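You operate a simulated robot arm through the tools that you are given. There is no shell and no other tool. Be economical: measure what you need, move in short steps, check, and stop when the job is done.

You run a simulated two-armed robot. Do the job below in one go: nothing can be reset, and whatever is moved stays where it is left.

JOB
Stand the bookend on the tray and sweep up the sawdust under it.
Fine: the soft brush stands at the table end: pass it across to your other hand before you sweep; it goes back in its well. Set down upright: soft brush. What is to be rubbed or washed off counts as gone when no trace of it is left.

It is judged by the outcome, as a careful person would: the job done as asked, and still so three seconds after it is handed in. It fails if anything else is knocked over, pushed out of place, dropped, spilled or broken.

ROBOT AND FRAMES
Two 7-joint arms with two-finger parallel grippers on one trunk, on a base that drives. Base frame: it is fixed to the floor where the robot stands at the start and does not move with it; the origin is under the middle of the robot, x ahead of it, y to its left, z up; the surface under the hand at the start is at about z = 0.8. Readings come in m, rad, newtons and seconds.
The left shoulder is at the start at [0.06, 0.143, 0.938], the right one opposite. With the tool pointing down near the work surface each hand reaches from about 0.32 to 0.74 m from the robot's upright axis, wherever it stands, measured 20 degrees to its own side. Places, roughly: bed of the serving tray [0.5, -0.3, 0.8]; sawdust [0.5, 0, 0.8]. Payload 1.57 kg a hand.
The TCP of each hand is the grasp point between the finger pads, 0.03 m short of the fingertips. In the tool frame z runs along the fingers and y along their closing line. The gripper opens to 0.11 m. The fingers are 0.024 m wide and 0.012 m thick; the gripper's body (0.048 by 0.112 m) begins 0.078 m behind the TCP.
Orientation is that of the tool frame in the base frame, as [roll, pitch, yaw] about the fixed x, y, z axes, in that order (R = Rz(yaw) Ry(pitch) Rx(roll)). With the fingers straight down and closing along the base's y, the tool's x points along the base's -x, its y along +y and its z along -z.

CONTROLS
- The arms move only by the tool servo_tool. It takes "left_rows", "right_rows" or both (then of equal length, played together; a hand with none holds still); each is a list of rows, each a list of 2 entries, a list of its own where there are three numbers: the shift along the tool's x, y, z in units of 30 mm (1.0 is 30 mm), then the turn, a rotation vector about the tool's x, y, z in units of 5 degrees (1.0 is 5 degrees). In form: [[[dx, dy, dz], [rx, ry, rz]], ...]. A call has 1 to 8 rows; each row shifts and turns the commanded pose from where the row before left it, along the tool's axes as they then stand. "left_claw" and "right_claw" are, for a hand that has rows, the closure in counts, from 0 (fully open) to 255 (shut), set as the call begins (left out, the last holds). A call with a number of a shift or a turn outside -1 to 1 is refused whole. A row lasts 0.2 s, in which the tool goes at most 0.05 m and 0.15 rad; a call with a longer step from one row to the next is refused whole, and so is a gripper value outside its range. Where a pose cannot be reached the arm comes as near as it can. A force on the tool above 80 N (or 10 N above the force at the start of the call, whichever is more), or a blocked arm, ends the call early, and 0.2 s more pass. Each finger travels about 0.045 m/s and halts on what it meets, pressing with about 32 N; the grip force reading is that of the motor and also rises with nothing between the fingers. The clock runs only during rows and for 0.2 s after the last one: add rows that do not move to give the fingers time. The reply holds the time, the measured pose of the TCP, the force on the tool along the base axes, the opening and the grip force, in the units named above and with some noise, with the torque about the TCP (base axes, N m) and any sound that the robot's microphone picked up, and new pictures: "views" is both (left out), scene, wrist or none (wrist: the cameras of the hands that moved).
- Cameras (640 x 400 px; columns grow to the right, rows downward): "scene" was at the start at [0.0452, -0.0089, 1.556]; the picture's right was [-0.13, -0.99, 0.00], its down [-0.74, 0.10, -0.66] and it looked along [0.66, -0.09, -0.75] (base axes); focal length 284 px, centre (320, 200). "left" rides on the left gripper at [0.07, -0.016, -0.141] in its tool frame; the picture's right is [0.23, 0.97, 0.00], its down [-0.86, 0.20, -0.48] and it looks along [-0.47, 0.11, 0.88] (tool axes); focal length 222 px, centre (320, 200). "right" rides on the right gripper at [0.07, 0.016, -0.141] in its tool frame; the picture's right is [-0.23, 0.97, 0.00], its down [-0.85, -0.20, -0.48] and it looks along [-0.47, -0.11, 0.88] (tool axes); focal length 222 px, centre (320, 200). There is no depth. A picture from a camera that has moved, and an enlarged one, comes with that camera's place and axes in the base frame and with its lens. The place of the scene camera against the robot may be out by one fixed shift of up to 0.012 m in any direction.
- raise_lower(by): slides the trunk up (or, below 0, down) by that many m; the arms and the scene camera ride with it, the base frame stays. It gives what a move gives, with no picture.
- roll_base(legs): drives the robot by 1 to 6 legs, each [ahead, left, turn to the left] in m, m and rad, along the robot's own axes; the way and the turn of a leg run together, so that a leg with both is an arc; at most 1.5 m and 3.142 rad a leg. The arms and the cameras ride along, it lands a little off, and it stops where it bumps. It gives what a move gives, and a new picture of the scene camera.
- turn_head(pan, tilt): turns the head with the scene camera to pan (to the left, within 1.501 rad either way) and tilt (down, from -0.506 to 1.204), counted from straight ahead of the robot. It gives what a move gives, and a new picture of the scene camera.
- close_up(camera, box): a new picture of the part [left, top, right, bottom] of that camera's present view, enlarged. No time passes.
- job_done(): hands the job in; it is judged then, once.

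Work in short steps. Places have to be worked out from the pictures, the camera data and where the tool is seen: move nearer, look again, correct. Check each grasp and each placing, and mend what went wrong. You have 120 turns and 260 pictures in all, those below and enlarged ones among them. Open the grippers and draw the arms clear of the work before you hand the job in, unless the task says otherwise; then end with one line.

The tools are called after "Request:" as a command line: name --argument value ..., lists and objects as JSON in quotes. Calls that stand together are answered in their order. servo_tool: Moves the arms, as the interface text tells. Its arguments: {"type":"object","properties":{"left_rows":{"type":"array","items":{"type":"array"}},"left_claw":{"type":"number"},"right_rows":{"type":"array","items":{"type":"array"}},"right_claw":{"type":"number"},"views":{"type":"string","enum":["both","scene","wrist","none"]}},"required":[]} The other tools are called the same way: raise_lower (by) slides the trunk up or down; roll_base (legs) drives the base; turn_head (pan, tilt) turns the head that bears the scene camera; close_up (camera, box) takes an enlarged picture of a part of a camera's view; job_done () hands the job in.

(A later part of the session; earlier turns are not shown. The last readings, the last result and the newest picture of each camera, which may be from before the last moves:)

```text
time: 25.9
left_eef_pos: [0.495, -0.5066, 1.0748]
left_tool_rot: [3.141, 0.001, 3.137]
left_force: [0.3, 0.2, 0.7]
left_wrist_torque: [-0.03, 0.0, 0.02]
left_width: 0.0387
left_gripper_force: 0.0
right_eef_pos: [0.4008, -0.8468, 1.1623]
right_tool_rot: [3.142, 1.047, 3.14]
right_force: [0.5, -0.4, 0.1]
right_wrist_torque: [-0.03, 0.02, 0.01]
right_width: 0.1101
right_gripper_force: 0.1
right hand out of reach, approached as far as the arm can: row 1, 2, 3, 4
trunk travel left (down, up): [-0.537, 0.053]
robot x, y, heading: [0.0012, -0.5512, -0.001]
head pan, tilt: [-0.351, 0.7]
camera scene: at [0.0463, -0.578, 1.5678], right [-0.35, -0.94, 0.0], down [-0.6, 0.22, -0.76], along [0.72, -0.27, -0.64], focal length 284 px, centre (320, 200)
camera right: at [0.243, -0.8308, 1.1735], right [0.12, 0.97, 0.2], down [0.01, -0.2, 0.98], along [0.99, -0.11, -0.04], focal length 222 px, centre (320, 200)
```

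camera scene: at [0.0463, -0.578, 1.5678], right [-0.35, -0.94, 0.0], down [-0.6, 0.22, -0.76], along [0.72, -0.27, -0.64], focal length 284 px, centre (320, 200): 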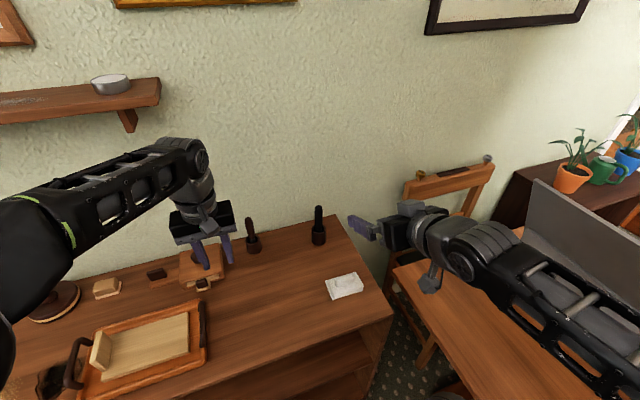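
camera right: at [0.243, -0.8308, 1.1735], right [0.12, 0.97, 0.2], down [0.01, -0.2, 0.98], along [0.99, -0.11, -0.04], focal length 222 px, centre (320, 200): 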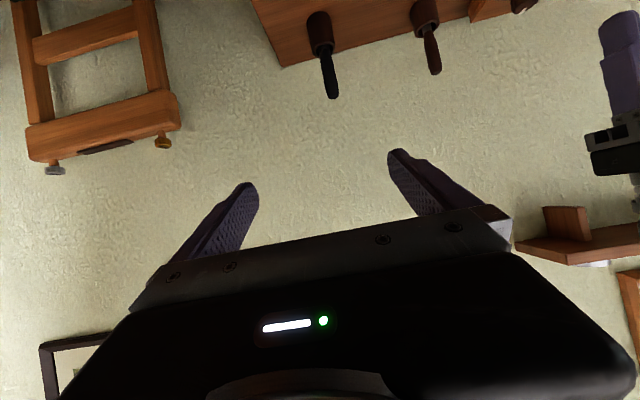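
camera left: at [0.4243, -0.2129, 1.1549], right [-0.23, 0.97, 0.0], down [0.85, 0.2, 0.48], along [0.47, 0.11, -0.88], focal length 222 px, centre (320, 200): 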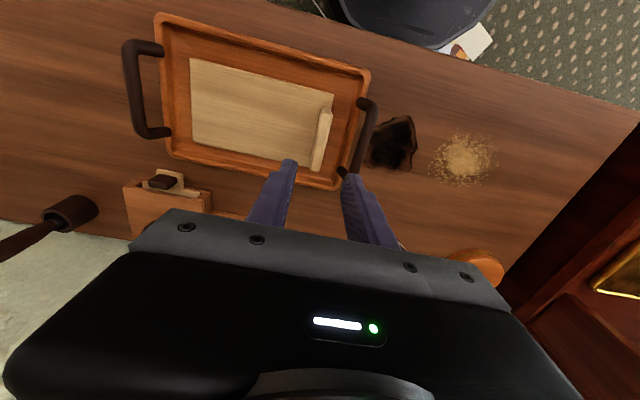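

The hand is tilted at 60°; it was too close to the body to hold position exactly. I'll move it along its pointing direction toward the handle.

Request:
servo_tool --right_rows '[[[0, 0, 0.9], [0, 0, 0]], [[0, 0, 0.9], [0, 0, 0]], [[0, 0, 0.9], [0, 0, 0]], [[0, 0, 0.9], [0, 0, 0]], [[0, 0, 0.9], [0, 0, 0]], [[0, 0, 0.9], [0, 0, 0]]]' --views "both"

```text
time: 27.4
left_eef_pos: [0.495, -0.5062, 1.0737]
left_tool_rot: [3.141, 0.002, 3.137]
left_force: [-0.5, -0.4, -0.5]
left_wrist_torque: [0.01, 0.04, 0.03]
left_width: 0.0386
left_gripper_force: 0.1
right_eef_pos: [0.5428, -0.8449, 1.0819]
right_tool_rot: [-3.14, 1.047, -3.141]
right_force: [-0.4, 0.7, 0.4]
right_wrist_torque: [0.02, -0.05, 0.0]
right_width: 0.1099
right_gripper_force: 0.1
trunk travel left (down, up): [-0.537, 0.053]
robot x, y, heading: [0.0042, -0.5479, -0.003]
head pan, tilt: [-0.351, 0.7]
camera scene: at [0.0473, -0.5782, 1.5677], right [-0.35, -0.94, 0.0], down [-0.6, 0.22, -0.76], along [0.72, -0.27, -0.64], focal length 284 px, centre (320, 200)
camera right: at [0.3854, -0.8303, 1.0923], right [0.12, 0.97, 0.2], down [0.01, -0.2, 0.98], along [0.99, -0.11, -0.03], focal length 222 px, centre (320, 200)
```

scene: 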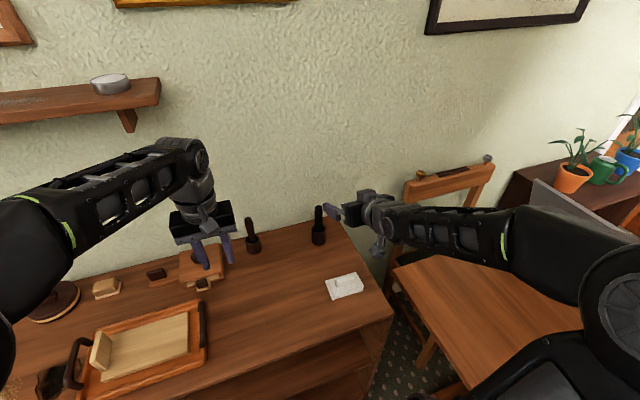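
right: 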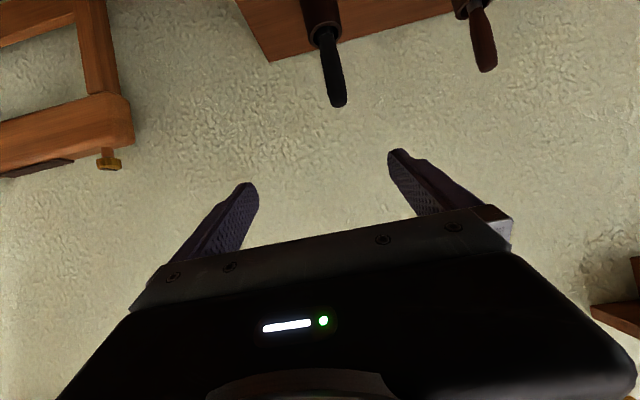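

Both cameras agree that the handle is at x 0.69, y -0.815, with its top at z 0.96 and the rim at 0.86. I'll go to a pre-grasp point at [0.60, -0.816, 0.90].

Request:
servo_tool --right_rows '[[[0.717, 0.161, 0.78], [0, 0, 0]], [[0.717, 0.161, 0.78], [0, 0, 0]], [[0.717, 0.161, 0.78], [0, 0, 0]], [[0.717, 0.161, 0.78], [0, 0, 0]], [[0.717, 0.161, 0.78], [0, 0, 0]], [[0.717, 0.161, 0.78], [0, 0, 0]], [[0, 0, 0], [0, 0, 0]]]' --views "both"

Request:
close_up --camera "scene" --box '[250, 180, 410, 290]'

```text
time: 28.9
left_eef_pos: [0.4944, -0.5069, 1.0733]
left_tool_rot: [3.14, 0.003, 3.136]
left_force: [-0.7, 0.4, -0.3]
left_wrist_torque: [-0.03, 0.02, -0.05]
left_width: 0.0389
left_gripper_force: 0.1
right_eef_pos: [0.5975, -0.818, 0.9013]
right_tool_rot: [-3.138, 1.048, -3.142]
right_force: [0.1, 1.2, 0.3]
right_wrist_torque: [0.0, 0.02, 0.01]
right_width: 0.1099
right_gripper_force: 0.1
trunk travel left (down, up): [-0.537, 0.053]
robot x, y, heading: [0.0008, -0.5495, -0.0]
head pan, tilt: [-0.351, 0.7]
camera scene: at [0.046, -0.5779, 1.5678], right [-0.35, -0.94, 0.0], down [-0.6, 0.22, -0.77], along [0.72, -0.27, -0.64], focal length 284 px, centre (320, 200)
camera right: at [0.4406, -0.8029, 0.9109], right [0.12, 0.97, 0.2], down [0.01, -0.2, 0.98], along [0.99, -0.11, -0.03], focal length 222 px, centre (320, 200)
```

scene: 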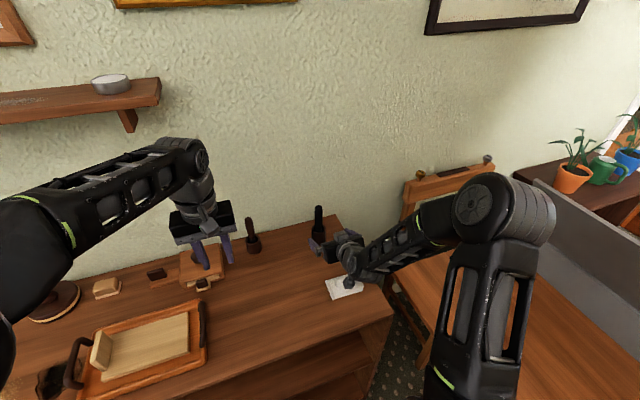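
right: 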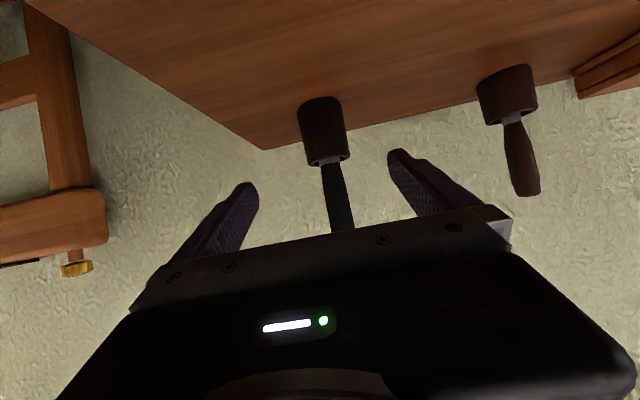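

```text
3.64 times, centred on (330, 235) of scene
camera zoom: at [0.046, -0.5779, 1.5678], right [-0.35, -0.94, 0.0], down [-0.6, 0.22, -0.77], along [0.72, -0.27, -0.64], focal length 1034 px, centre (284, 73)
```

zoom: 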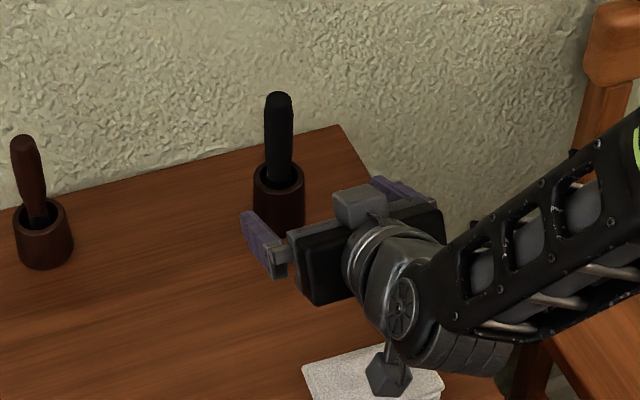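

The handle is centred between the fingers. I'll advance horizontally to the grasp point.

Request:
servo_tool --right_rows '[[[-0.38, 0.03, 0.66], [0, 0, 0]], [[-0.38, 0.03, 0.66], [0, 0, 0]], [[-0.38, 0.03, 0.66], [0, 0, 0]], [[-0.38, 0.03, 0.66], [0, 0, 0]], [[0, 0, 0], [0, 0, 0]]]' --views "both"

Request:
close_up --camera "scene" --box '[250, 180, 410, 290]'

```text
time: 30.1
left_eef_pos: [0.4936, -0.5069, 1.0727]
left_tool_rot: [-3.141, 0.002, 3.138]
left_force: [0.5, -0.5, 0.6]
left_wrist_torque: [0.02, -0.03, 0.01]
left_width: 0.0387
left_gripper_force: 0.0
right_eef_pos: [0.6885, -0.8161, 0.9003]
right_tool_rot: [3.142, 1.045, 3.14]
right_force: [0.1, -0.5, -0.2]
right_wrist_torque: [0.0, 0.0, 0.0]
right_width: 0.1101
right_gripper_force: 0.0
trunk travel left (down, up): [-0.537, 0.053]
robot x, y, heading: [-0.0016, -0.5493, -0.004]
head pan, tilt: [-0.351, 0.7]
camera scene: at [0.0462, -0.578, 1.5678], right [-0.35, -0.94, 0.0], down [-0.6, 0.22, -0.76], along [0.72, -0.27, -0.64], focal length 284 px, centre (320, 200)
camera right: at [0.5312, -0.8002, 0.9099], right [0.12, 0.97, 0.2], down [0.01, -0.2, 0.98], along [0.99, -0.11, -0.04], focal length 222 px, centre (320, 200)
```

scene: 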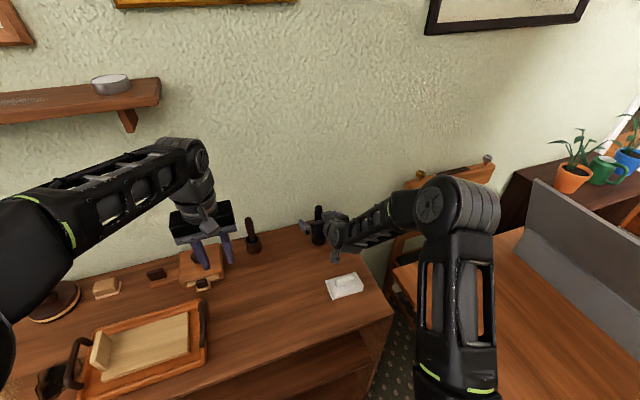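
right: 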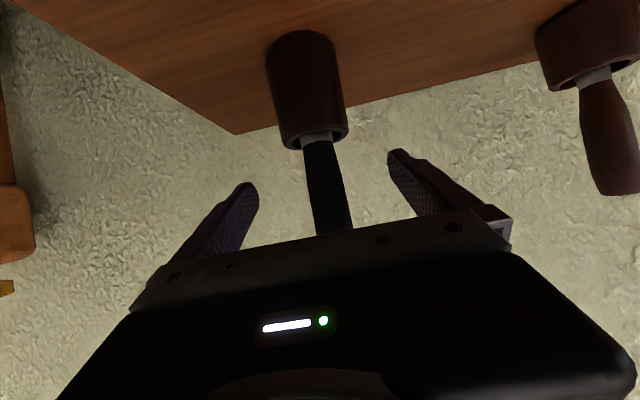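

```text
3.64 times, centred on (330, 235) of scene
camera zoom: at [0.0462, -0.578, 1.5678], right [-0.35, -0.94, 0.0], down [-0.6, 0.22, -0.76], along [0.72, -0.27, -0.64], focal length 1034 px, centre (284, 73)
```

zoom: 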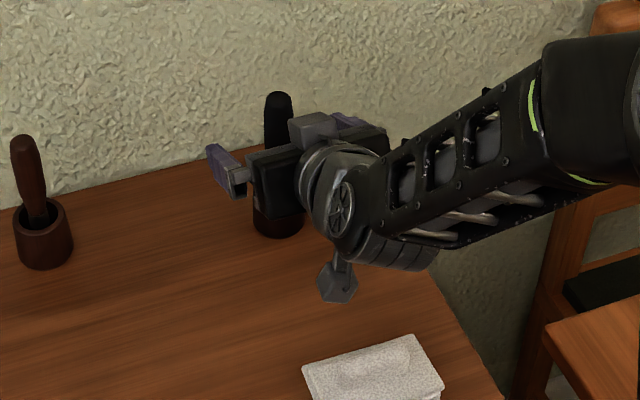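

The handle sits about 5 mm to the left of the hand's centre. I'll correct that and close the fingers.

Request:
servo_tool --right_rows '[[[0, 0.16, 0], [0, 0, 0]], [[0, 0, 0], [0, 0, 0]]]' --views "none"

Request:
servo_tool --right_rows '[[[0, 0, 0], [0, 0, 0]], [[0, 0, 0], [0, 0, 0]], [[0, 0, 0], [0, 0, 0]], [[0, 0, 0], [0, 0, 0]], [[0, 0, 0], [0, 0, 0]], [[0, 0, 0], [0, 0, 0]], [[0, 0, 0], [0, 0, 0]]]' --right_claw 255 --views "wrist"

```text
time: 30.8
left_eef_pos: [0.4934, -0.5071, 1.0745]
left_tool_rot: [3.141, 0.002, 3.138]
left_force: [0.0, 0.1, 0.9]
left_wrist_torque: [0.01, 0.01, 0.01]
left_width: 0.0389
left_gripper_force: 0.0
right_eef_pos: [0.6884, -0.8096, 0.8986]
right_tool_rot: [-3.14, 1.047, -3.142]
right_force: [-0.2, 0.9, 0.6]
right_wrist_torque: [-0.02, 0.02, 0.0]
right_width: 0.11
right_gripper_force: 0.0
trunk travel left (down, up): [-0.537, 0.053]
robot x, y, heading: [-0.0011, -0.5475, -0.0]
head pan, tilt: [-0.351, 0.7]
```

```text
time: 32.4
left_eef_pos: [0.4946, -0.5065, 1.0729]
left_tool_rot: [-3.141, 0.001, 3.137]
left_force: [-0.1, 0.1, 0.5]
left_wrist_torque: [0.01, -0.03, -0.03]
left_width: 0.0388
left_gripper_force: 0.1
right_eef_pos: [0.6881, -0.8107, 0.8995]
right_tool_rot: [-3.14, 1.048, -3.14]
right_force: [0.1, 0.0, 0.3]
right_wrist_torque: [0.03, 0.03, 0.02]
right_width: 0.0241
right_gripper_force: 32.5
trunk travel left (down, up): [-0.537, 0.053]
robot x, y, heading: [-0.0024, -0.5523, -0.005]
head pan, tilt: [-0.351, 0.7]
camera right: at [0.5309, -0.7947, 0.9099], right [0.12, 0.97, 0.2], down [0.01, -0.2, 0.98], along [0.99, -0.11, -0.04], focal length 222 px, centre (320, 200)
```

right: 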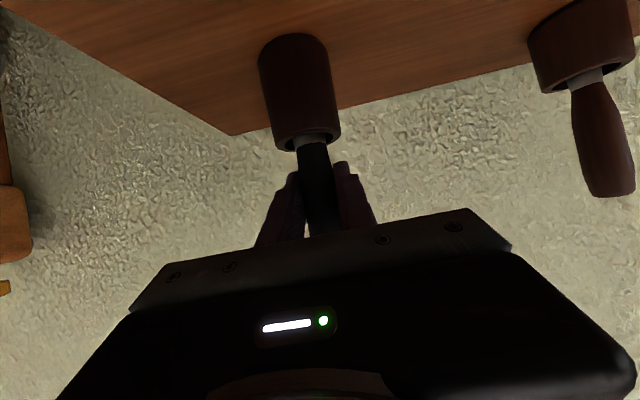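

The handle is gripped (24 mm). I'll lift straight up, checking forces on the way.

Request:
servo_tool --right_rows '[[[-0.43, 0, -0.25], [0, 0, 0]], [[-0.866, 0, -0.5], [0, 0, 0]], [[-0.866, 0, -0.5], [0, 0, 0]], [[0, 0, 0], [0, 0, 0]]]' --views "both"

Request:
close_up --camera "scene" --box '[250, 180, 410, 290]'

```text
time: 33.4
left_eef_pos: [0.4935, -0.5072, 1.0724]
left_tool_rot: [3.141, 0.0, 3.138]
left_force: [-0.5, -0.6, 0.0]
left_wrist_torque: [0.01, 0.0, 0.02]
left_width: 0.0389
left_gripper_force: 0.0
right_eef_pos: [0.6896, -0.8096, 0.9746]
right_tool_rot: [-3.141, 1.045, 3.14]
right_force: [-0.2, -0.2, 0.4]
right_wrist_torque: [0.0, 0.01, 0.0]
right_width: 0.0241
right_gripper_force: 32.4
trunk travel left (down, up): [-0.537, 0.053]
robot x, y, heading: [-0.0008, -0.5509, -0.003]
head pan, tilt: [-0.351, 0.7]
camera scene: at [0.0468, -0.5781, 1.5677], right [-0.35, -0.94, 0.0], down [-0.6, 0.22, -0.76], along [0.72, -0.27, -0.64], focal length 284 px, centre (320, 200)
camera right: at [0.5325, -0.7941, 0.9855], right [0.12, 0.97, 0.2], down [0.01, -0.2, 0.98], along [0.99, -0.11, -0.04], focal length 222 px, centre (320, 200)
```

scene: 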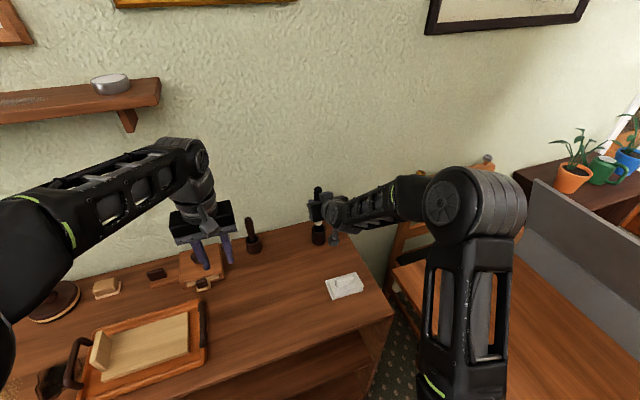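
right: 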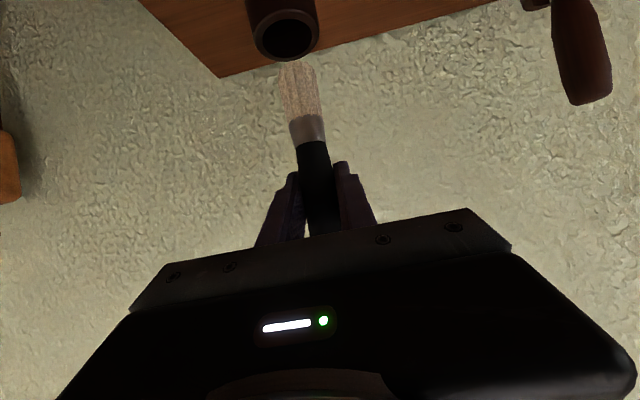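

```text
3.64 times, centred on (330, 235) of scene
camera zoom: at [0.0468, -0.5781, 1.5677], right [-0.35, -0.94, 0.0], down [-0.6, 0.22, -0.76], along [0.72, -0.27, -0.64], focal length 1034 px, centre (284, 73)
```

zoom: 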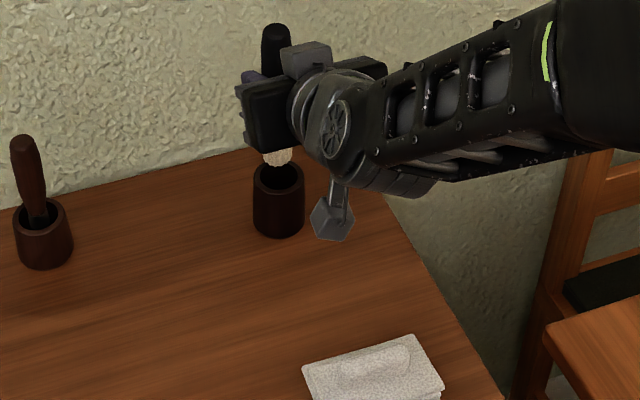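

It is a soft brush: pale bristles, with the tip about 0.095 m below the right TCP and the handle top about 0.06 m above it. I'll raise it and bring it in front of the robot while the left hand moves up and away.

Request:
servo_tool --right_rows '[[[-0.866, 0, -0.5], [0, 0, 0]], [[-0.866, 0, -0.5], [0, 0, 0]], [[-0.866, 0, -0.5], [0, 0, 0]], [[0.467, 1, -0.81], [0, 0, 0]], [[0.467, 1, -0.81], [0, 0, 0]], [[0.467, 1, -0.81], [0, 0, 0]], [[0.467, 1, -0.81], [0, 0, 0]], [[0.467, 1, -0.81], [0, 0, 0]]]' --left_rows '[[[0, 1, 0], [0, 0, 0]], [[0, 1, 0], [0, 0, 0]], [[0, 1, 0], [0, 0, 0]], [[0, 0, -0.8], [0, 0, 0]], [[0, 0, -0.8], [0, 0, 0]], [[0, 0, -0.8], [0, 0, 0]], [[0, 0, -0.8], [0, 0, 0]], [[0, 0, 0], [0, 0, 0]]]' --left_claw 0 --views "both"

```text
time: 35.1
left_eef_pos: [0.4882, -0.4121, 1.1319]
left_tool_rot: [3.114, 0.036, 3.138]
left_force: [-0.8, 0.3, 1.2]
left_wrist_torque: [0.02, 0.01, -0.02]
left_width: 0.11
left_gripper_force: 0.0
left hand out of reach, approached as far as the arm can: row 5, 6, 7
right_eef_pos: [0.5485, -0.6589, 1.068]
right_tool_rot: [-3.134, 1.048, -3.138]
right_force: [-0.2, 0.0, -0.2]
right_wrist_torque: [0.02, -0.02, -0.02]
right_width: 0.0237
right_gripper_force: 32.3
trunk travel left (down, up): [-0.537, 0.053]
robot x, y, heading: [0.0012, -0.5531, -0.001]
head pan, tilt: [-0.351, 0.7]
camera scene: at [0.0451, -0.5776, 1.5678], right [-0.35, -0.94, 0.0], down [-0.6, 0.22, -0.77], along [0.72, -0.27, -0.64], focal length 284 px, centre (320, 200)
camera right: at [0.3917, -0.643, 1.0769], right [0.12, 0.97, 0.19], down [0.01, -0.2, 0.98], along [0.99, -0.11, -0.03], focal length 222 px, centre (320, 200)
camera left: at [0.4133, -0.4335, 1.2694], right [-0.22, 0.97, 0.02], down [0.84, 0.18, 0.51], along [0.5, 0.13, -0.86], focal length 222 px, centre (320, 200)
```

scene: 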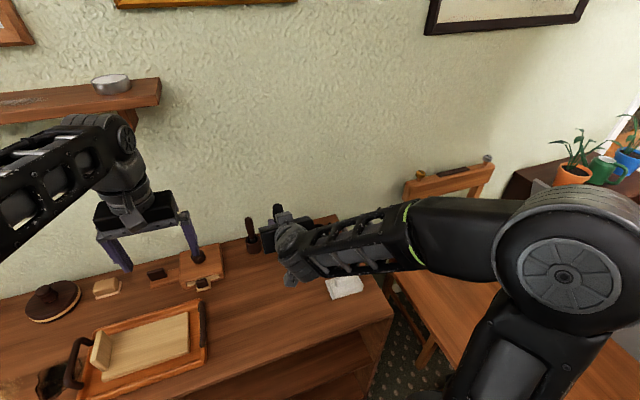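
right: 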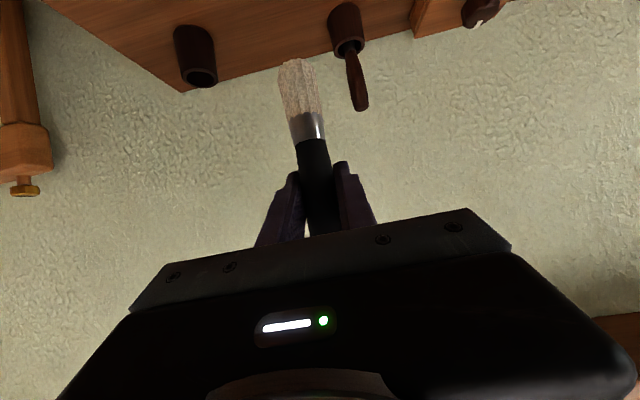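
left: 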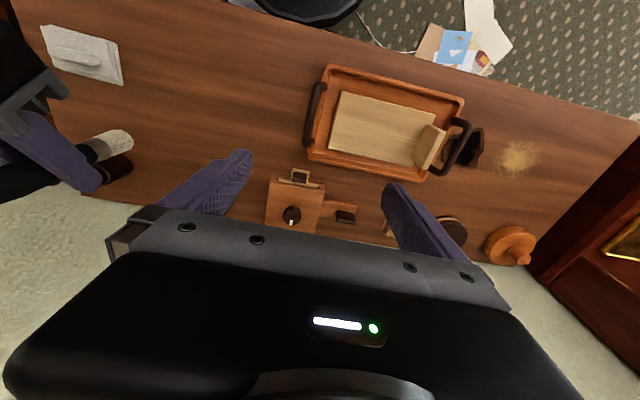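

The left hand can't get much above z 1.13, so I'll lower the brush to about z 0.94, with the tip clear above bare table. The left hand will level out and line up at about z 1.08.

Request:
servo_tool --right_rows '[[[0.739, 0, 0.427], [0, 0, 0]], [[0.739, 0, 0.427], [0, 0, 0]], [[0.739, 0, 0.427], [0, 0, 0]], [[0.739, 0, 0.427], [0, 0, 0]], [[0.739, 0, 0.427], [0, 0, 0]], [[0, 0, 0], [0, 0, 0]]]' --left_rows '[[[0, 0, 0.9], [0, 0, 0]], [[0, 0, 0.9], [0, 0, 0]], [[-0.6, -0.7, 0], [0, 0, 0]], [[-0.6, -0.7, 0], [0, 0, 0]], [[-0.6, -0.7, 0], [0, 0, 0]], [[0, 0, 0], [0, 0, 0]]]' --views "both"

```text
time: 36.5
left_eef_pos: [0.545, -0.4765, 1.0774]
left_tool_rot: [-3.139, 0.002, 3.14]
left_force: [-0.4, -0.6, -0.7]
left_wrist_torque: [-0.01, 0.01, 0.0]
left_width: 0.1101
left_gripper_force: 0.1
right_eef_pos: [0.5484, -0.6602, 0.9372]
right_tool_rot: [-3.139, 1.05, -3.141]
right_force: [-0.8, 0.9, -1.0]
right_wrist_torque: [0.01, 0.0, 0.0]
right_width: 0.0241
right_gripper_force: 32.5
trunk travel left (down, up): [-0.537, 0.053]
robot x, y, heading: [0.003, -0.5524, -0.002]
head pan, tilt: [-0.351, 0.7]
camera scene: at [0.0458, -0.5776, 1.5678], right [-0.35, -0.94, 0.0], down [-0.6, 0.22, -0.77], along [0.72, -0.27, -0.64], focal length 284 px, centre (320, 200)
camera right: at [0.391, -0.6449, 0.9468], right [0.12, 0.97, 0.2], down [0.01, -0.2, 0.98], along [0.99, -0.11, -0.03], focal length 222 px, centre (320, 200)
camera left: at [0.474, -0.4942, 1.2181], right [-0.23, 0.97, 0.0], down [0.85, 0.2, 0.48], along [0.47, 0.11, -0.88], focal length 222 px, centre (320, 200)
```

scene: 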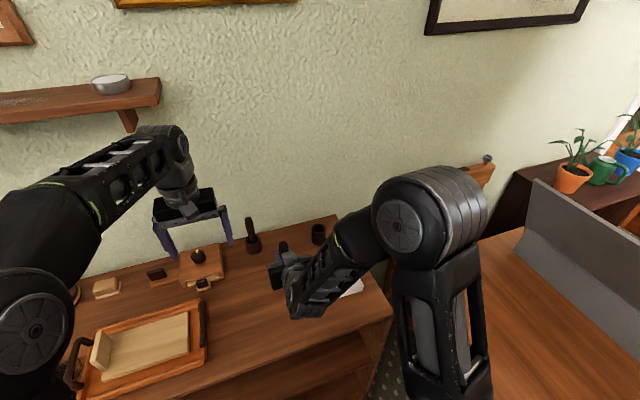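
right: 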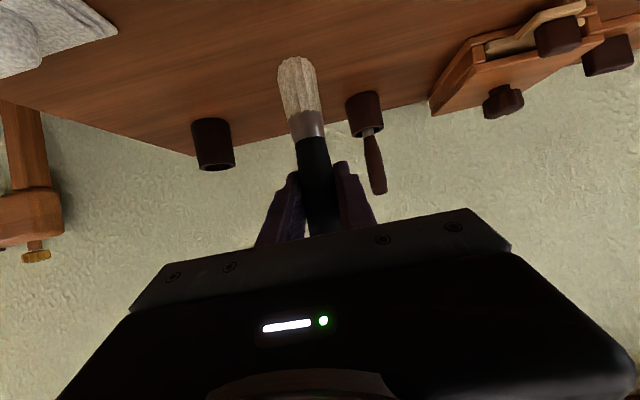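
left: 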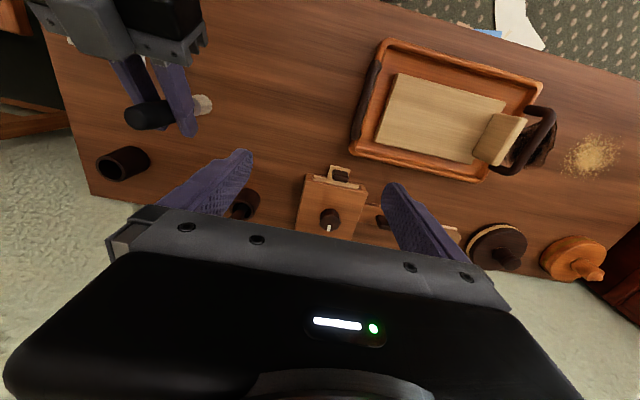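

There is clear space. The left hand now slides over to y -0.66, directly above the handle top, with tips at about z 1.05 against the top at about 1.0.

Request:
servo_tool --left_rows '[[[-0.02, -0.87, 0], [0, 0, 0]], [[-0.02, -0.87, 0], [0, 0, 0]], [[-0.02, -0.87, 0], [0, 0, 0]], [[-0.02, -0.87, 0], [0, 0, 0]], [[-0.02, -0.87, 0], [0, 0, 0]], [[-0.02, -0.87, 0], [0, 0, 0]], [[-0.02, -0.87, 0], [0, 0, 0]], [[0, 0, 0], [0, 0, 0]]]' --views "both"

```text
time: 38.4
left_eef_pos: [0.5464, -0.5463, 1.0774]
left_tool_rot: [-3.138, 0.004, 3.141]
left_force: [0.5, 0.3, -0.6]
left_wrist_torque: [-0.01, -0.04, 0.02]
left_width: 0.11
left_gripper_force: 0.1
left hand out of reach, approached as far as the arm can: row 3, 4, 5, 6, 7
right_eef_pos: [0.5494, -0.6616, 0.9367]
right_tool_rot: [-3.139, 1.047, 3.141]
right_force: [0.2, -0.8, 0.1]
right_wrist_torque: [0.03, -0.03, 0.03]
right_width: 0.0238
right_gripper_force: 32.2
trunk travel left (down, up): [-0.537, 0.053]
robot x, y, heading: [-0.0049, -0.548, -0.004]
head pan, tilt: [-0.351, 0.7]
camera scene: at [0.0465, -0.5779, 1.5678], right [-0.35, -0.94, 0.0], down [-0.6, 0.22, -0.76], along [0.72, -0.27, -0.64], focal length 284 px, centre (320, 200)
camera left: at [0.4763, -0.5629, 1.2179], right [-0.22, 0.97, 0.0], down [0.85, 0.2, 0.48], along [0.47, 0.11, -0.88], focal length 222 px, centre (320, 200)
```

scene: 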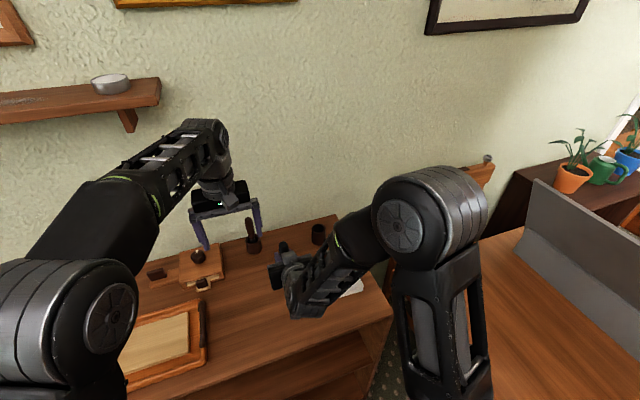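
left: 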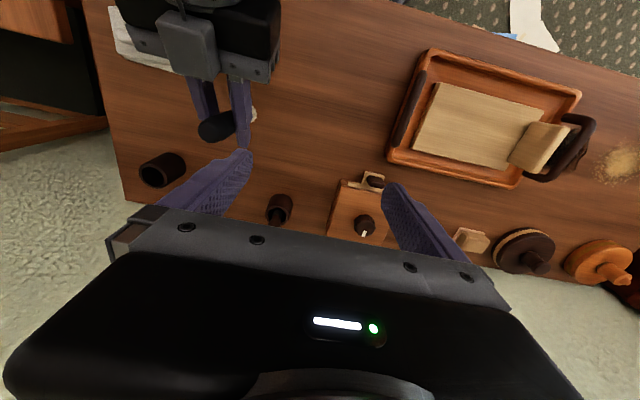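

The left arm is at its limit at y -0.546, so I'll bring the brush under the left hand instead, at y -0.55. The handle top has 5 cm of clearance there.

Request:
servo_tool --right_rows '[[[0, 0.75, 0], [0, 0, 0]], [[0, 0.75, 0], [0, 0, 0]], [[0, 0.75, 0], [0, 0, 0]], [[0, 0.75, 0], [0, 0, 0]], [[0, 0.75, 0], [0, 0, 0]], [[0, 0, 0], [0, 0, 0]]]' --views "both"

Request:
servo_tool --left_rows '[[[0, 0, 0], [0, 0, 0]]]' --views "wrist"

```text
time: 39.8
left_eef_pos: [0.5468, -0.5454, 1.0765]
left_tool_rot: [-3.141, 0.004, 3.139]
left_force: [1.3, 0.3, 0.4]
left_wrist_torque: [0.01, -0.01, -0.03]
left_width: 0.11
left_gripper_force: 0.1
right_eef_pos: [0.5481, -0.5473, 0.9368]
right_tool_rot: [-3.138, 1.046, 3.141]
right_force: [0.0, -0.6, -0.7]
right_wrist_torque: [0.02, 0.02, 0.0]
right_width: 0.0241
right_gripper_force: 31.9
trunk travel left (down, up): [-0.537, 0.053]
robot x, y, heading: [0.0016, -0.5519, 0.002]
head pan, tilt: [-0.351, 0.7]
camera scene: at [0.0464, -0.5781, 1.5678], right [-0.35, -0.94, 0.0], down [-0.6, 0.22, -0.76], along [0.72, -0.27, -0.64], focal length 284 px, centre (320, 200)
camera right: at [0.3918, -0.5315, 0.9468], right [0.12, 0.97, 0.2], down [0.01, -0.2, 0.98], along [0.99, -0.11, -0.03], focal length 222 px, centre (320, 200)
```

scene: 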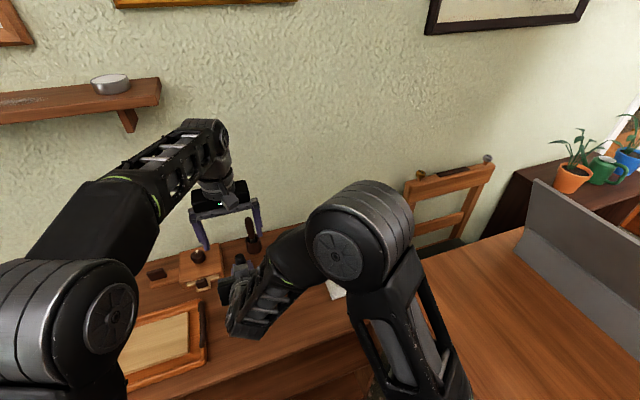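
right: 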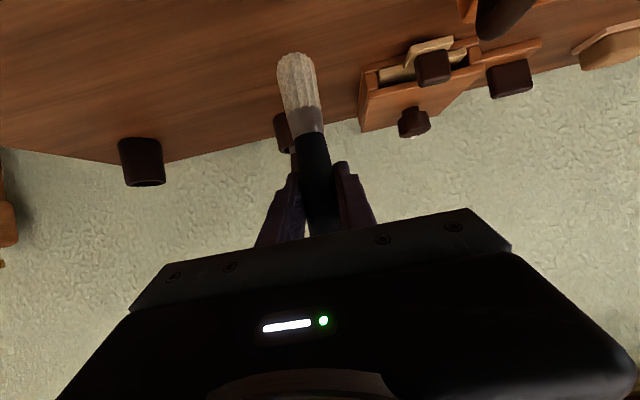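

```text
time: 40.1
left_eef_pos: [0.5473, -0.545, 1.0767]
left_tool_rot: [-3.141, 0.002, 3.137]
left_force: [-0.9, -0.4, -0.1]
left_wrist_torque: [0.02, 0.0, -0.01]
left_width: 0.1098
left_gripper_force: 0.1
right_eef_pos: [0.549, -0.5473, 0.9365]
right_tool_rot: [-3.139, 1.047, -3.141]
right_force: [-0.3, 0.2, -0.8]
right_wrist_torque: [-0.05, -0.02, 0.03]
right_width: 0.0241
right_gripper_force: 32.1
trunk travel left (down, up): [-0.537, 0.053]
robot x, y, heading: [-0.0025, -0.5486, -0.006]
head pan, tilt: [-0.351, 0.7]
camera left: at [0.4762, -0.563, 1.2179], right [-0.22, 0.97, 0.0], down [0.85, 0.2, 0.48], along [0.47, 0.11, -0.88], focal length 222 px, centre (320, 200)
```

left: 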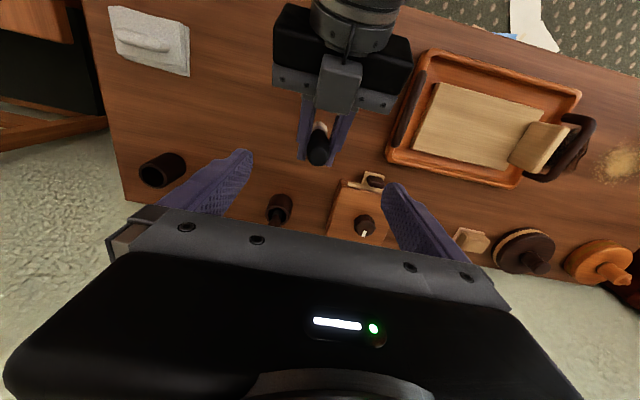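

The handle top appears at about [0.54, -0.55, 0.997], between the left fingers. I'll lower the left hand to z≈0.996, so its tips stay just above the right fingers and about 3 cm of handle is gripped.

Request:
servo_tool --left_rows '[[[0.2, -0.1, 0.7], [0, 0, 0]], [[0, 0, 0.8], [0, 0, 0]], [[0, 0, 0.7], [0, 0, 0]], [[0, 0, 0.45], [0, 0, 0]], [[0, 0, 0], [0, 0, 0]]]' --views "both"

Request:
close_up --camera "left" --box '[200, 0, 480, 230]'

Request:
close_up --camera "scene" --box '[170, 160, 330, 350]'

```text
time: 41.4
left_eef_pos: [0.5392, -0.5494, 0.9972]
left_tool_rot: [3.141, 0.004, 3.138]
left_force: [-0.6, -0.6, 0.4]
left_wrist_torque: [-0.03, -0.02, 0.05]
left_width: 0.11
left_gripper_force: 0.0
right_eef_pos: [0.5481, -0.548, 0.9364]
right_tool_rot: [-3.139, 1.048, -3.141]
right_force: [0.1, 0.2, 0.4]
right_wrist_torque: [-0.04, -0.02, -0.01]
right_width: 0.024
right_gripper_force: 32.5
trunk travel left (down, up): [-0.537, 0.053]
robot x, y, heading: [0.0016, -0.553, -0.006]
head pan, tilt: [-0.351, 0.7]
camera scene: at [0.0464, -0.5779, 1.5678], right [-0.35, -0.94, 0.0], down [-0.6, 0.22, -0.76], along [0.72, -0.27, -0.64], focal length 284 px, centre (320, 200)
camera left: at [0.469, -0.5666, 1.1378], right [-0.22, 0.97, 0.0], down [0.85, 0.2, 0.48], along [0.47, 0.11, -0.88], focal length 222 px, centre (320, 200)
```

scene: 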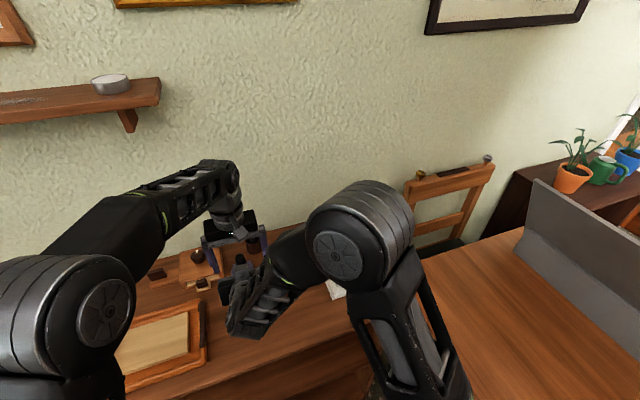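
left: 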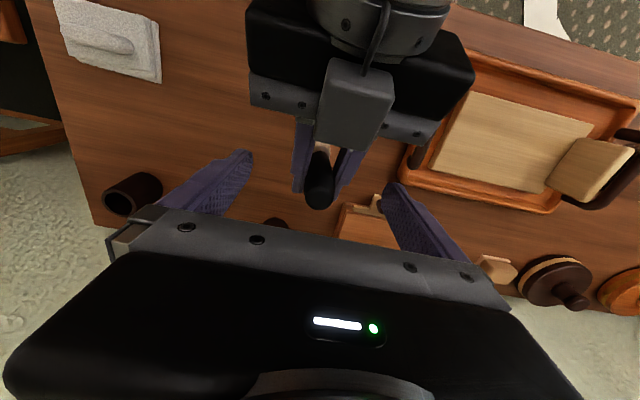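

```text
1.74 times, centred on (340, 115) of left
camera zoom: at [0.469, -0.5666, 1.1378], right [-0.22, 0.97, 0.0], down [0.85, 0.2, 0.48], along [0.47, 0.11, -0.88], focal length 386 px, centre (285, 348)
```

zoom: 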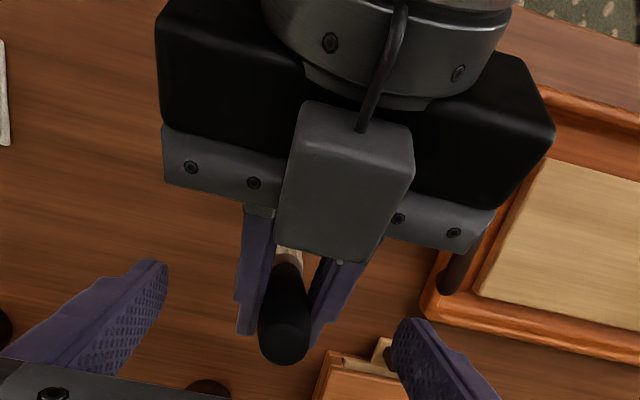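

```text
2.11 times, centred on (250, 255) of scene
camera zoom: at [0.0464, -0.5779, 1.5678], right [-0.35, -0.94, 0.0], down [-0.6, 0.22, -0.76], along [0.72, -0.27, -0.64], focal length 599 px, centre (467, 84)
```

zoom: 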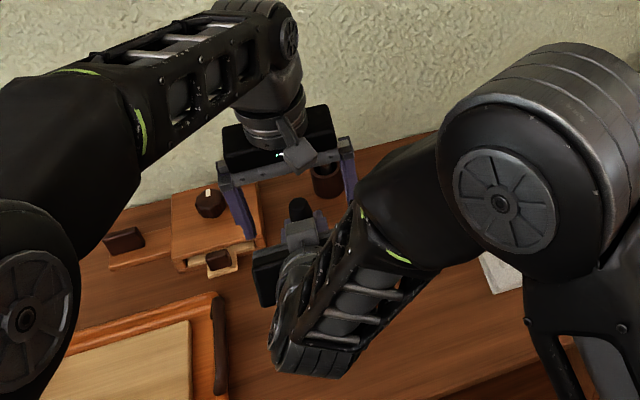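

The handle top is centred at [0.544, -0.549]. I'll nudge the left hand 4 mm forward and close it on the handle.

Request:
servo_tool --left_rows '[[[-0.14, 0.03, 0], [0, 0, 0]], [[0, 0, 0], [0, 0, 0]], [[0, 0, 0], [0, 0, 0]], [[0, 0, 0], [0, 0, 0]], [[0, 0, 0], [0, 0, 0]], [[0, 0, 0], [0, 0, 0]], [[0, 0, 0], [0, 0, 0]], [[0, 0, 0], [0, 0, 0]]]' --left_claw 255 --views "wrist"

Request:
close_up --camera "left" --box '[200, 0, 480, 230]'

```text
time: 43.1
left_eef_pos: [0.543, -0.5476, 0.9959]
left_tool_rot: [-3.141, 0.003, 3.139]
left_force: [-0.2, 4.0, -0.6]
left_wrist_torque: [-0.24, -0.03, 0.02]
left_width: 0.0235
left_gripper_force: 32.0
right_eef_pos: [0.5497, -0.5484, 0.9356]
right_tool_rot: [-3.14, 1.046, 3.139]
right_force: [-1.3, -5.1, 0.3]
right_wrist_torque: [0.49, 0.01, 0.0]
right_width: 0.0242
right_gripper_force: 31.9
trunk travel left (down, up): [-0.537, 0.053]
robot x, y, heading: [-0.0023, -0.5497, -0.007]
head pan, tilt: [-0.351, 0.7]
camera left: at [0.4732, -0.5652, 1.1377], right [-0.23, 0.97, 0.0], down [0.85, 0.2, 0.48], along [0.47, 0.11, -0.88], focal length 222 px, centre (320, 200)
```

left: 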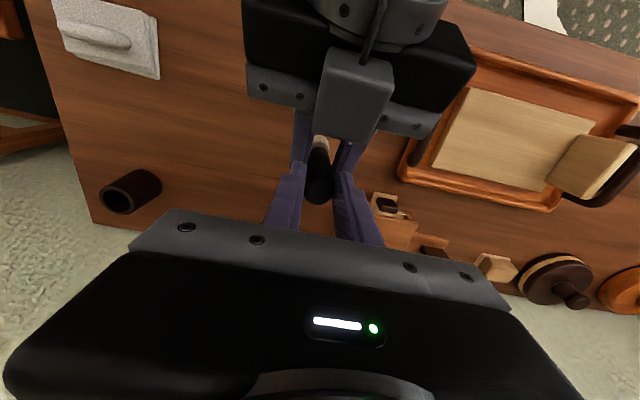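

```text
1.74 times, centred on (340, 115) of left
camera zoom: at [0.4732, -0.5652, 1.1377], right [-0.23, 0.97, 0.0], down [0.85, 0.2, 0.48], along [0.47, 0.11, -0.88], focal length 386 px, centre (285, 348)
```

zoom: 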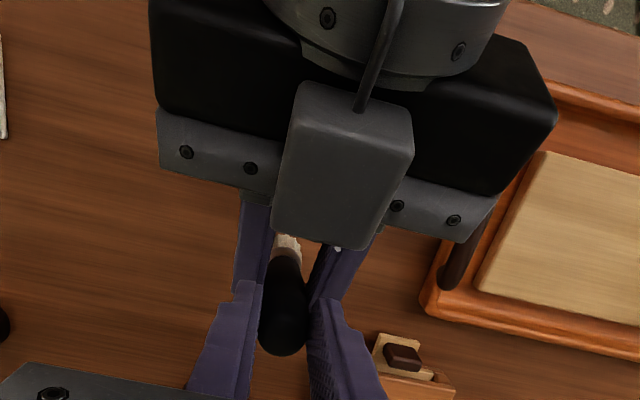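

Both hands hold the handle. I'll release with the right hand and back it straight out horizontally.

Request:
servo_tool --right_rows '[[[0, 0, 0], [0, 0, 0]], [[0, 0, 0], [0, 0, 0]], [[0, 0, 0], [0, 0, 0]], [[0, 0, 0], [0, 0, 0]], [[0, 0, 0], [0, 0, 0]]]' --right_claw 60 --views "none"

Request:
servo_tool --right_rows '[[[0.25, 0, -0.433], [0, 0, 0]], [[0.4, 0, -0.69], [0, 0, 0]], [[0.4, 0, -0.69], [0, 0, 0]], [[0.4, 0, -0.69], [0, 0, 0]], [[0, 0, 0], [0, 0, 0]]]' --views "both"

```text
time: 44.4
left_eef_pos: [0.5435, -0.5488, 0.9974]
left_tool_rot: [-3.14, 0.003, 3.137]
left_force: [-0.8, 0.5, -0.5]
left_wrist_torque: [0.02, 0.01, 0.0]
left_width: 0.0241
left_gripper_force: 31.8
right_eef_pos: [0.5494, -0.548, 0.9355]
right_tool_rot: [-3.141, 1.048, -3.141]
right_force: [0.6, -0.5, -0.6]
right_wrist_torque: [-0.01, -0.02, -0.01]
right_width: 0.0846
right_gripper_force: 0.1
trunk travel left (down, up): [-0.537, 0.053]
robot x, y, heading: [-0.0027, -0.5522, -0.003]
head pan, tilt: [-0.351, 0.7]
```

```text
time: 45.5
left_eef_pos: [0.5436, -0.5469, 0.9962]
left_tool_rot: [-3.141, 0.002, 3.138]
left_force: [-1.1, 0.0, 0.1]
left_wrist_torque: [-0.03, 0.0, 0.0]
left_width: 0.0239
left_gripper_force: 31.6
right_eef_pos: [0.4615, -0.5482, 0.9356]
right_tool_rot: [-3.139, 1.047, 3.141]
right_force: [-0.4, -0.3, -0.4]
right_wrist_torque: [0.02, 0.01, 0.01]
right_width: 0.0842
right_gripper_force: 0.1
trunk travel left (down, up): [-0.537, 0.053]
robot x, y, heading: [-0.0034, -0.5462, -0.002]
head pan, tilt: [-0.351, 0.7]
camera scene: at [0.0466, -0.5779, 1.5677], right [-0.35, -0.94, 0.0], down [-0.6, 0.22, -0.76], along [0.72, -0.27, -0.64], focal length 284 px, centre (320, 200)
camera right: at [0.3048, -0.5323, 0.9468], right [0.12, 0.97, 0.2], down [0.01, -0.2, 0.98], along [0.99, -0.11, -0.03], focal length 222 px, centre (320, 200)
```

scene: 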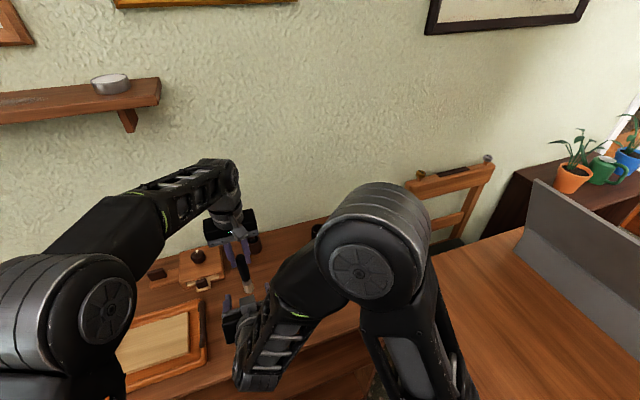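
right: 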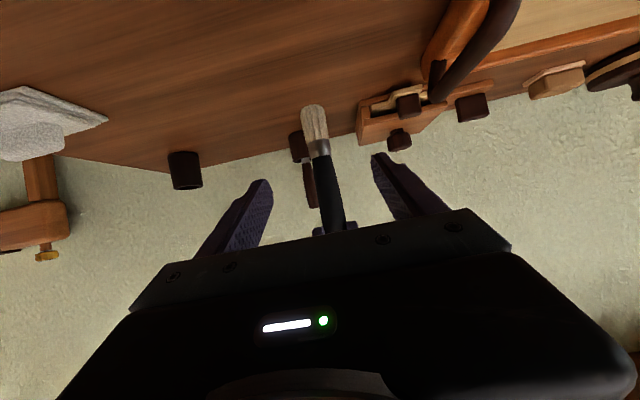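

The left hand holds the brush alone. I'll move the right hand aside and up, and lift the brush a bit before driving back.

Request:
servo_tool --right_rows '[[[0, -0.9, 0], [0, 0, 0]], [[0, -0.9, 0], [0, 0, 0]], [[-0.6, -0.9, -0.35], [0, 0, 0]], [[-0.6, -0.9, -0.35], [0, 0, 0]], [[-0.6, -0.9, -0.35], [0, 0, 0]], [[0, -0.6, 0], [0, 0, 0]]]' --left_rows '[[[0, 0, -0.4], [0, 0, 0]], [[0, 0, -0.5], [0, 0, 0]], [[0, 0, -0.5], [0, 0, 0]], [[0, 0, -0.5], [0, 0, 0]], [[0, 0, 0], [0, 0, 0]], [[0, 0, 0], [0, 0, 0]]]' --views "wrist"

Request:
raise_lower --by 0.045

Request:
roll_base --legs '[[0, 0.45, 0]]'

Request:
turn_head --pan 0.1 --tilt 0.85

```text
time: 47.0
left_eef_pos: [0.5432, -0.5482, 1.0536]
left_tool_rot: [3.14, 0.003, 3.138]
left_force: [0.1, -0.4, -0.6]
left_wrist_torque: [-0.03, 0.02, -0.02]
left_width: 0.0238
left_gripper_force: 31.5
right_eef_pos: [0.5092, -0.6729, 0.9996]
right_tool_rot: [-3.136, 1.046, -3.14]
right_force: [-0.6, 0.0, 0.1]
right_wrist_torque: [-0.01, 0.0, 0.01]
right_width: 0.0839
right_gripper_force: 0.0
right hand out of reach, approached as far as the arm can: row 2, 3, 4, 5, 6
trunk travel left (down, up): [-0.537, 0.053]
robot x, y, heading: [-0.0029, -0.5528, -0.001]
head pan, tilt: [-0.351, 0.7]
camera right: at [0.3531, -0.6575, 1.0096], right [0.12, 0.97, 0.19], down [0.01, -0.2, 0.98], along [0.99, -0.11, -0.04], focal length 222 px, centre (320, 200)
camera left: at [0.4737, -0.5666, 1.1947], right [-0.22, 0.97, 0.0], down [0.85, 0.2, 0.48], along [0.47, 0.11, -0.88], focal length 222 px, centre (320, 200)
```

right: 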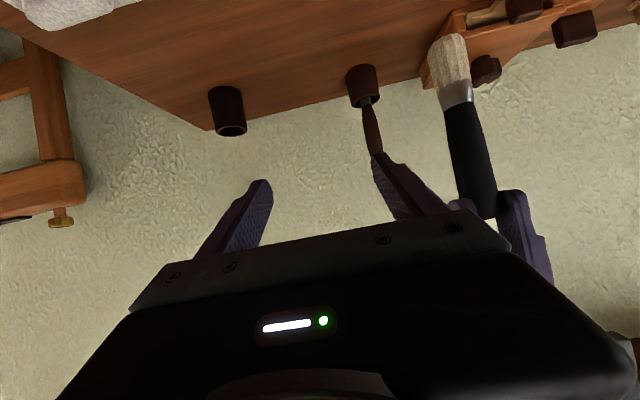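
left: 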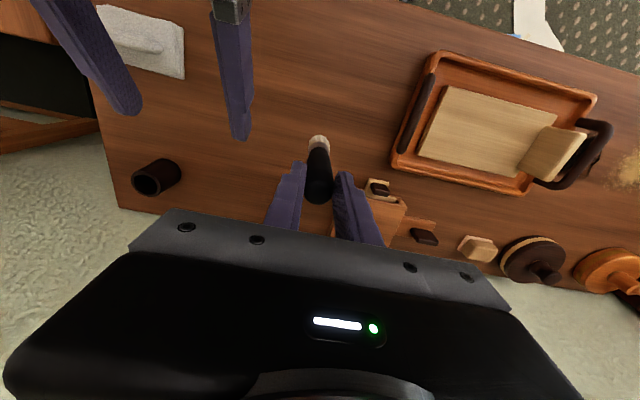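

```text
time: 47.8
left_eef_pos: [0.5423, -0.5499, 1.0986]
left_tool_rot: [-3.141, 0.002, 3.138]
left_force: [-0.2, 0.3, 0.2]
left_wrist_torque: [0.03, 0.0, 0.03]
left_width: 0.0236
left_gripper_force: 31.7
right_eef_pos: [0.5088, -0.6727, 1.0437]
right_tool_rot: [-3.137, 1.045, -3.14]
right_force: [0.6, 0.1, -0.3]
right_wrist_torque: [0.0, 0.0, 0.03]
right_width: 0.0841
right_gripper_force: 0.1
trunk travel left (down, up): [-0.582, 0.008]
robot x, y, heading: [0.0021, -0.5517, -0.001]
head pan, tilt: [-0.351, 0.7]
```

```text
time: 50.5
left_eef_pos: [0.5457, -0.1077, 1.0972]
left_tool_rot: [3.141, 0.003, 3.138]
left_force: [0.4, -0.5, -0.8]
left_wrist_torque: [-0.05, -0.03, -0.02]
left_width: 0.024
left_gripper_force: 31.5
right_eef_pos: [0.5117, -0.2332, 1.0439]
right_tool_rot: [-3.14, 1.045, 3.142]
right_force: [0.4, -0.2, -0.3]
right_wrist_torque: [0.01, -0.01, -0.01]
right_width: 0.0842
right_gripper_force: 0.1
trunk travel left (down, up): [-0.582, 0.008]
robot x, y, heading: [0.0019, -0.1097, -0.006]
head pan, tilt: [-0.351, 0.7]
camera scene: at [0.048, -0.1361, 1.6128], right [-0.35, -0.94, 0.0], down [-0.6, 0.22, -0.77], along [0.72, -0.27, -0.64], focal length 284 px, centre (320, 200)
```

scene: 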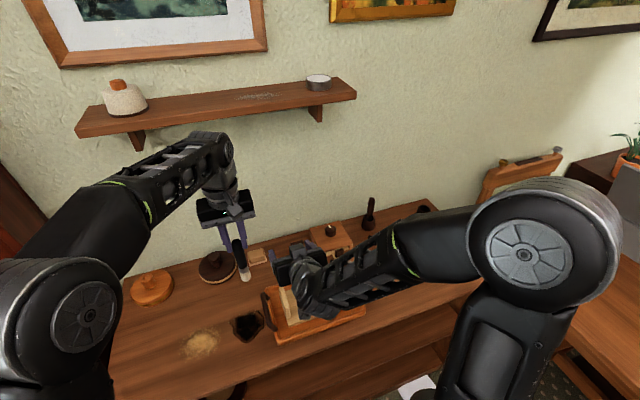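

```text
time: 51.4
left_eef_pos: [0.5446, -0.1087, 1.098]
left_tool_rot: [3.14, 0.001, 3.139]
left_force: [-0.4, 0.1, 0.2]
left_wrist_torque: [-0.01, -0.02, 0.02]
left_width: 0.0236
left_gripper_force: 31.6
right_eef_pos: [0.5118, -0.2331, 1.0445]
right_tool_rot: [-3.139, 1.046, 3.139]
right_force: [0.3, 0.4, -0.3]
right_wrist_torque: [-0.05, 0.01, 0.03]
right_width: 0.0842
right_gripper_force: 0.1
trunk travel left (down, up): [-0.582, 0.008]
robot x, y, heading: [0.0007, -0.1076, -0.009]
head pan, tilt: [0.099, 0.85]
camera scene: at [0.0463, -0.1001, 1.6005], right [0.09, -1.0, 0.0], down [-0.75, -0.07, -0.66], along [0.66, 0.06, -0.75], focal length 284 px, centre (320, 200)
```

scene: 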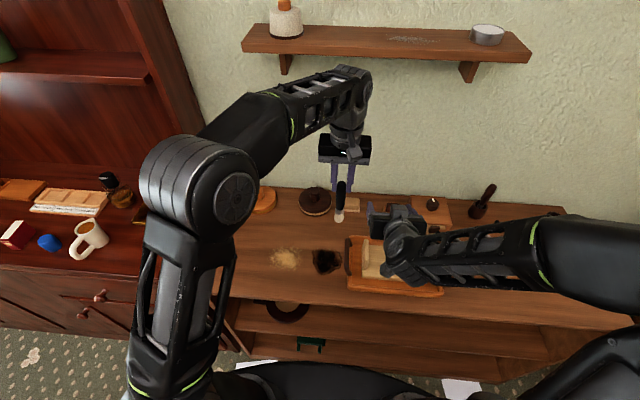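

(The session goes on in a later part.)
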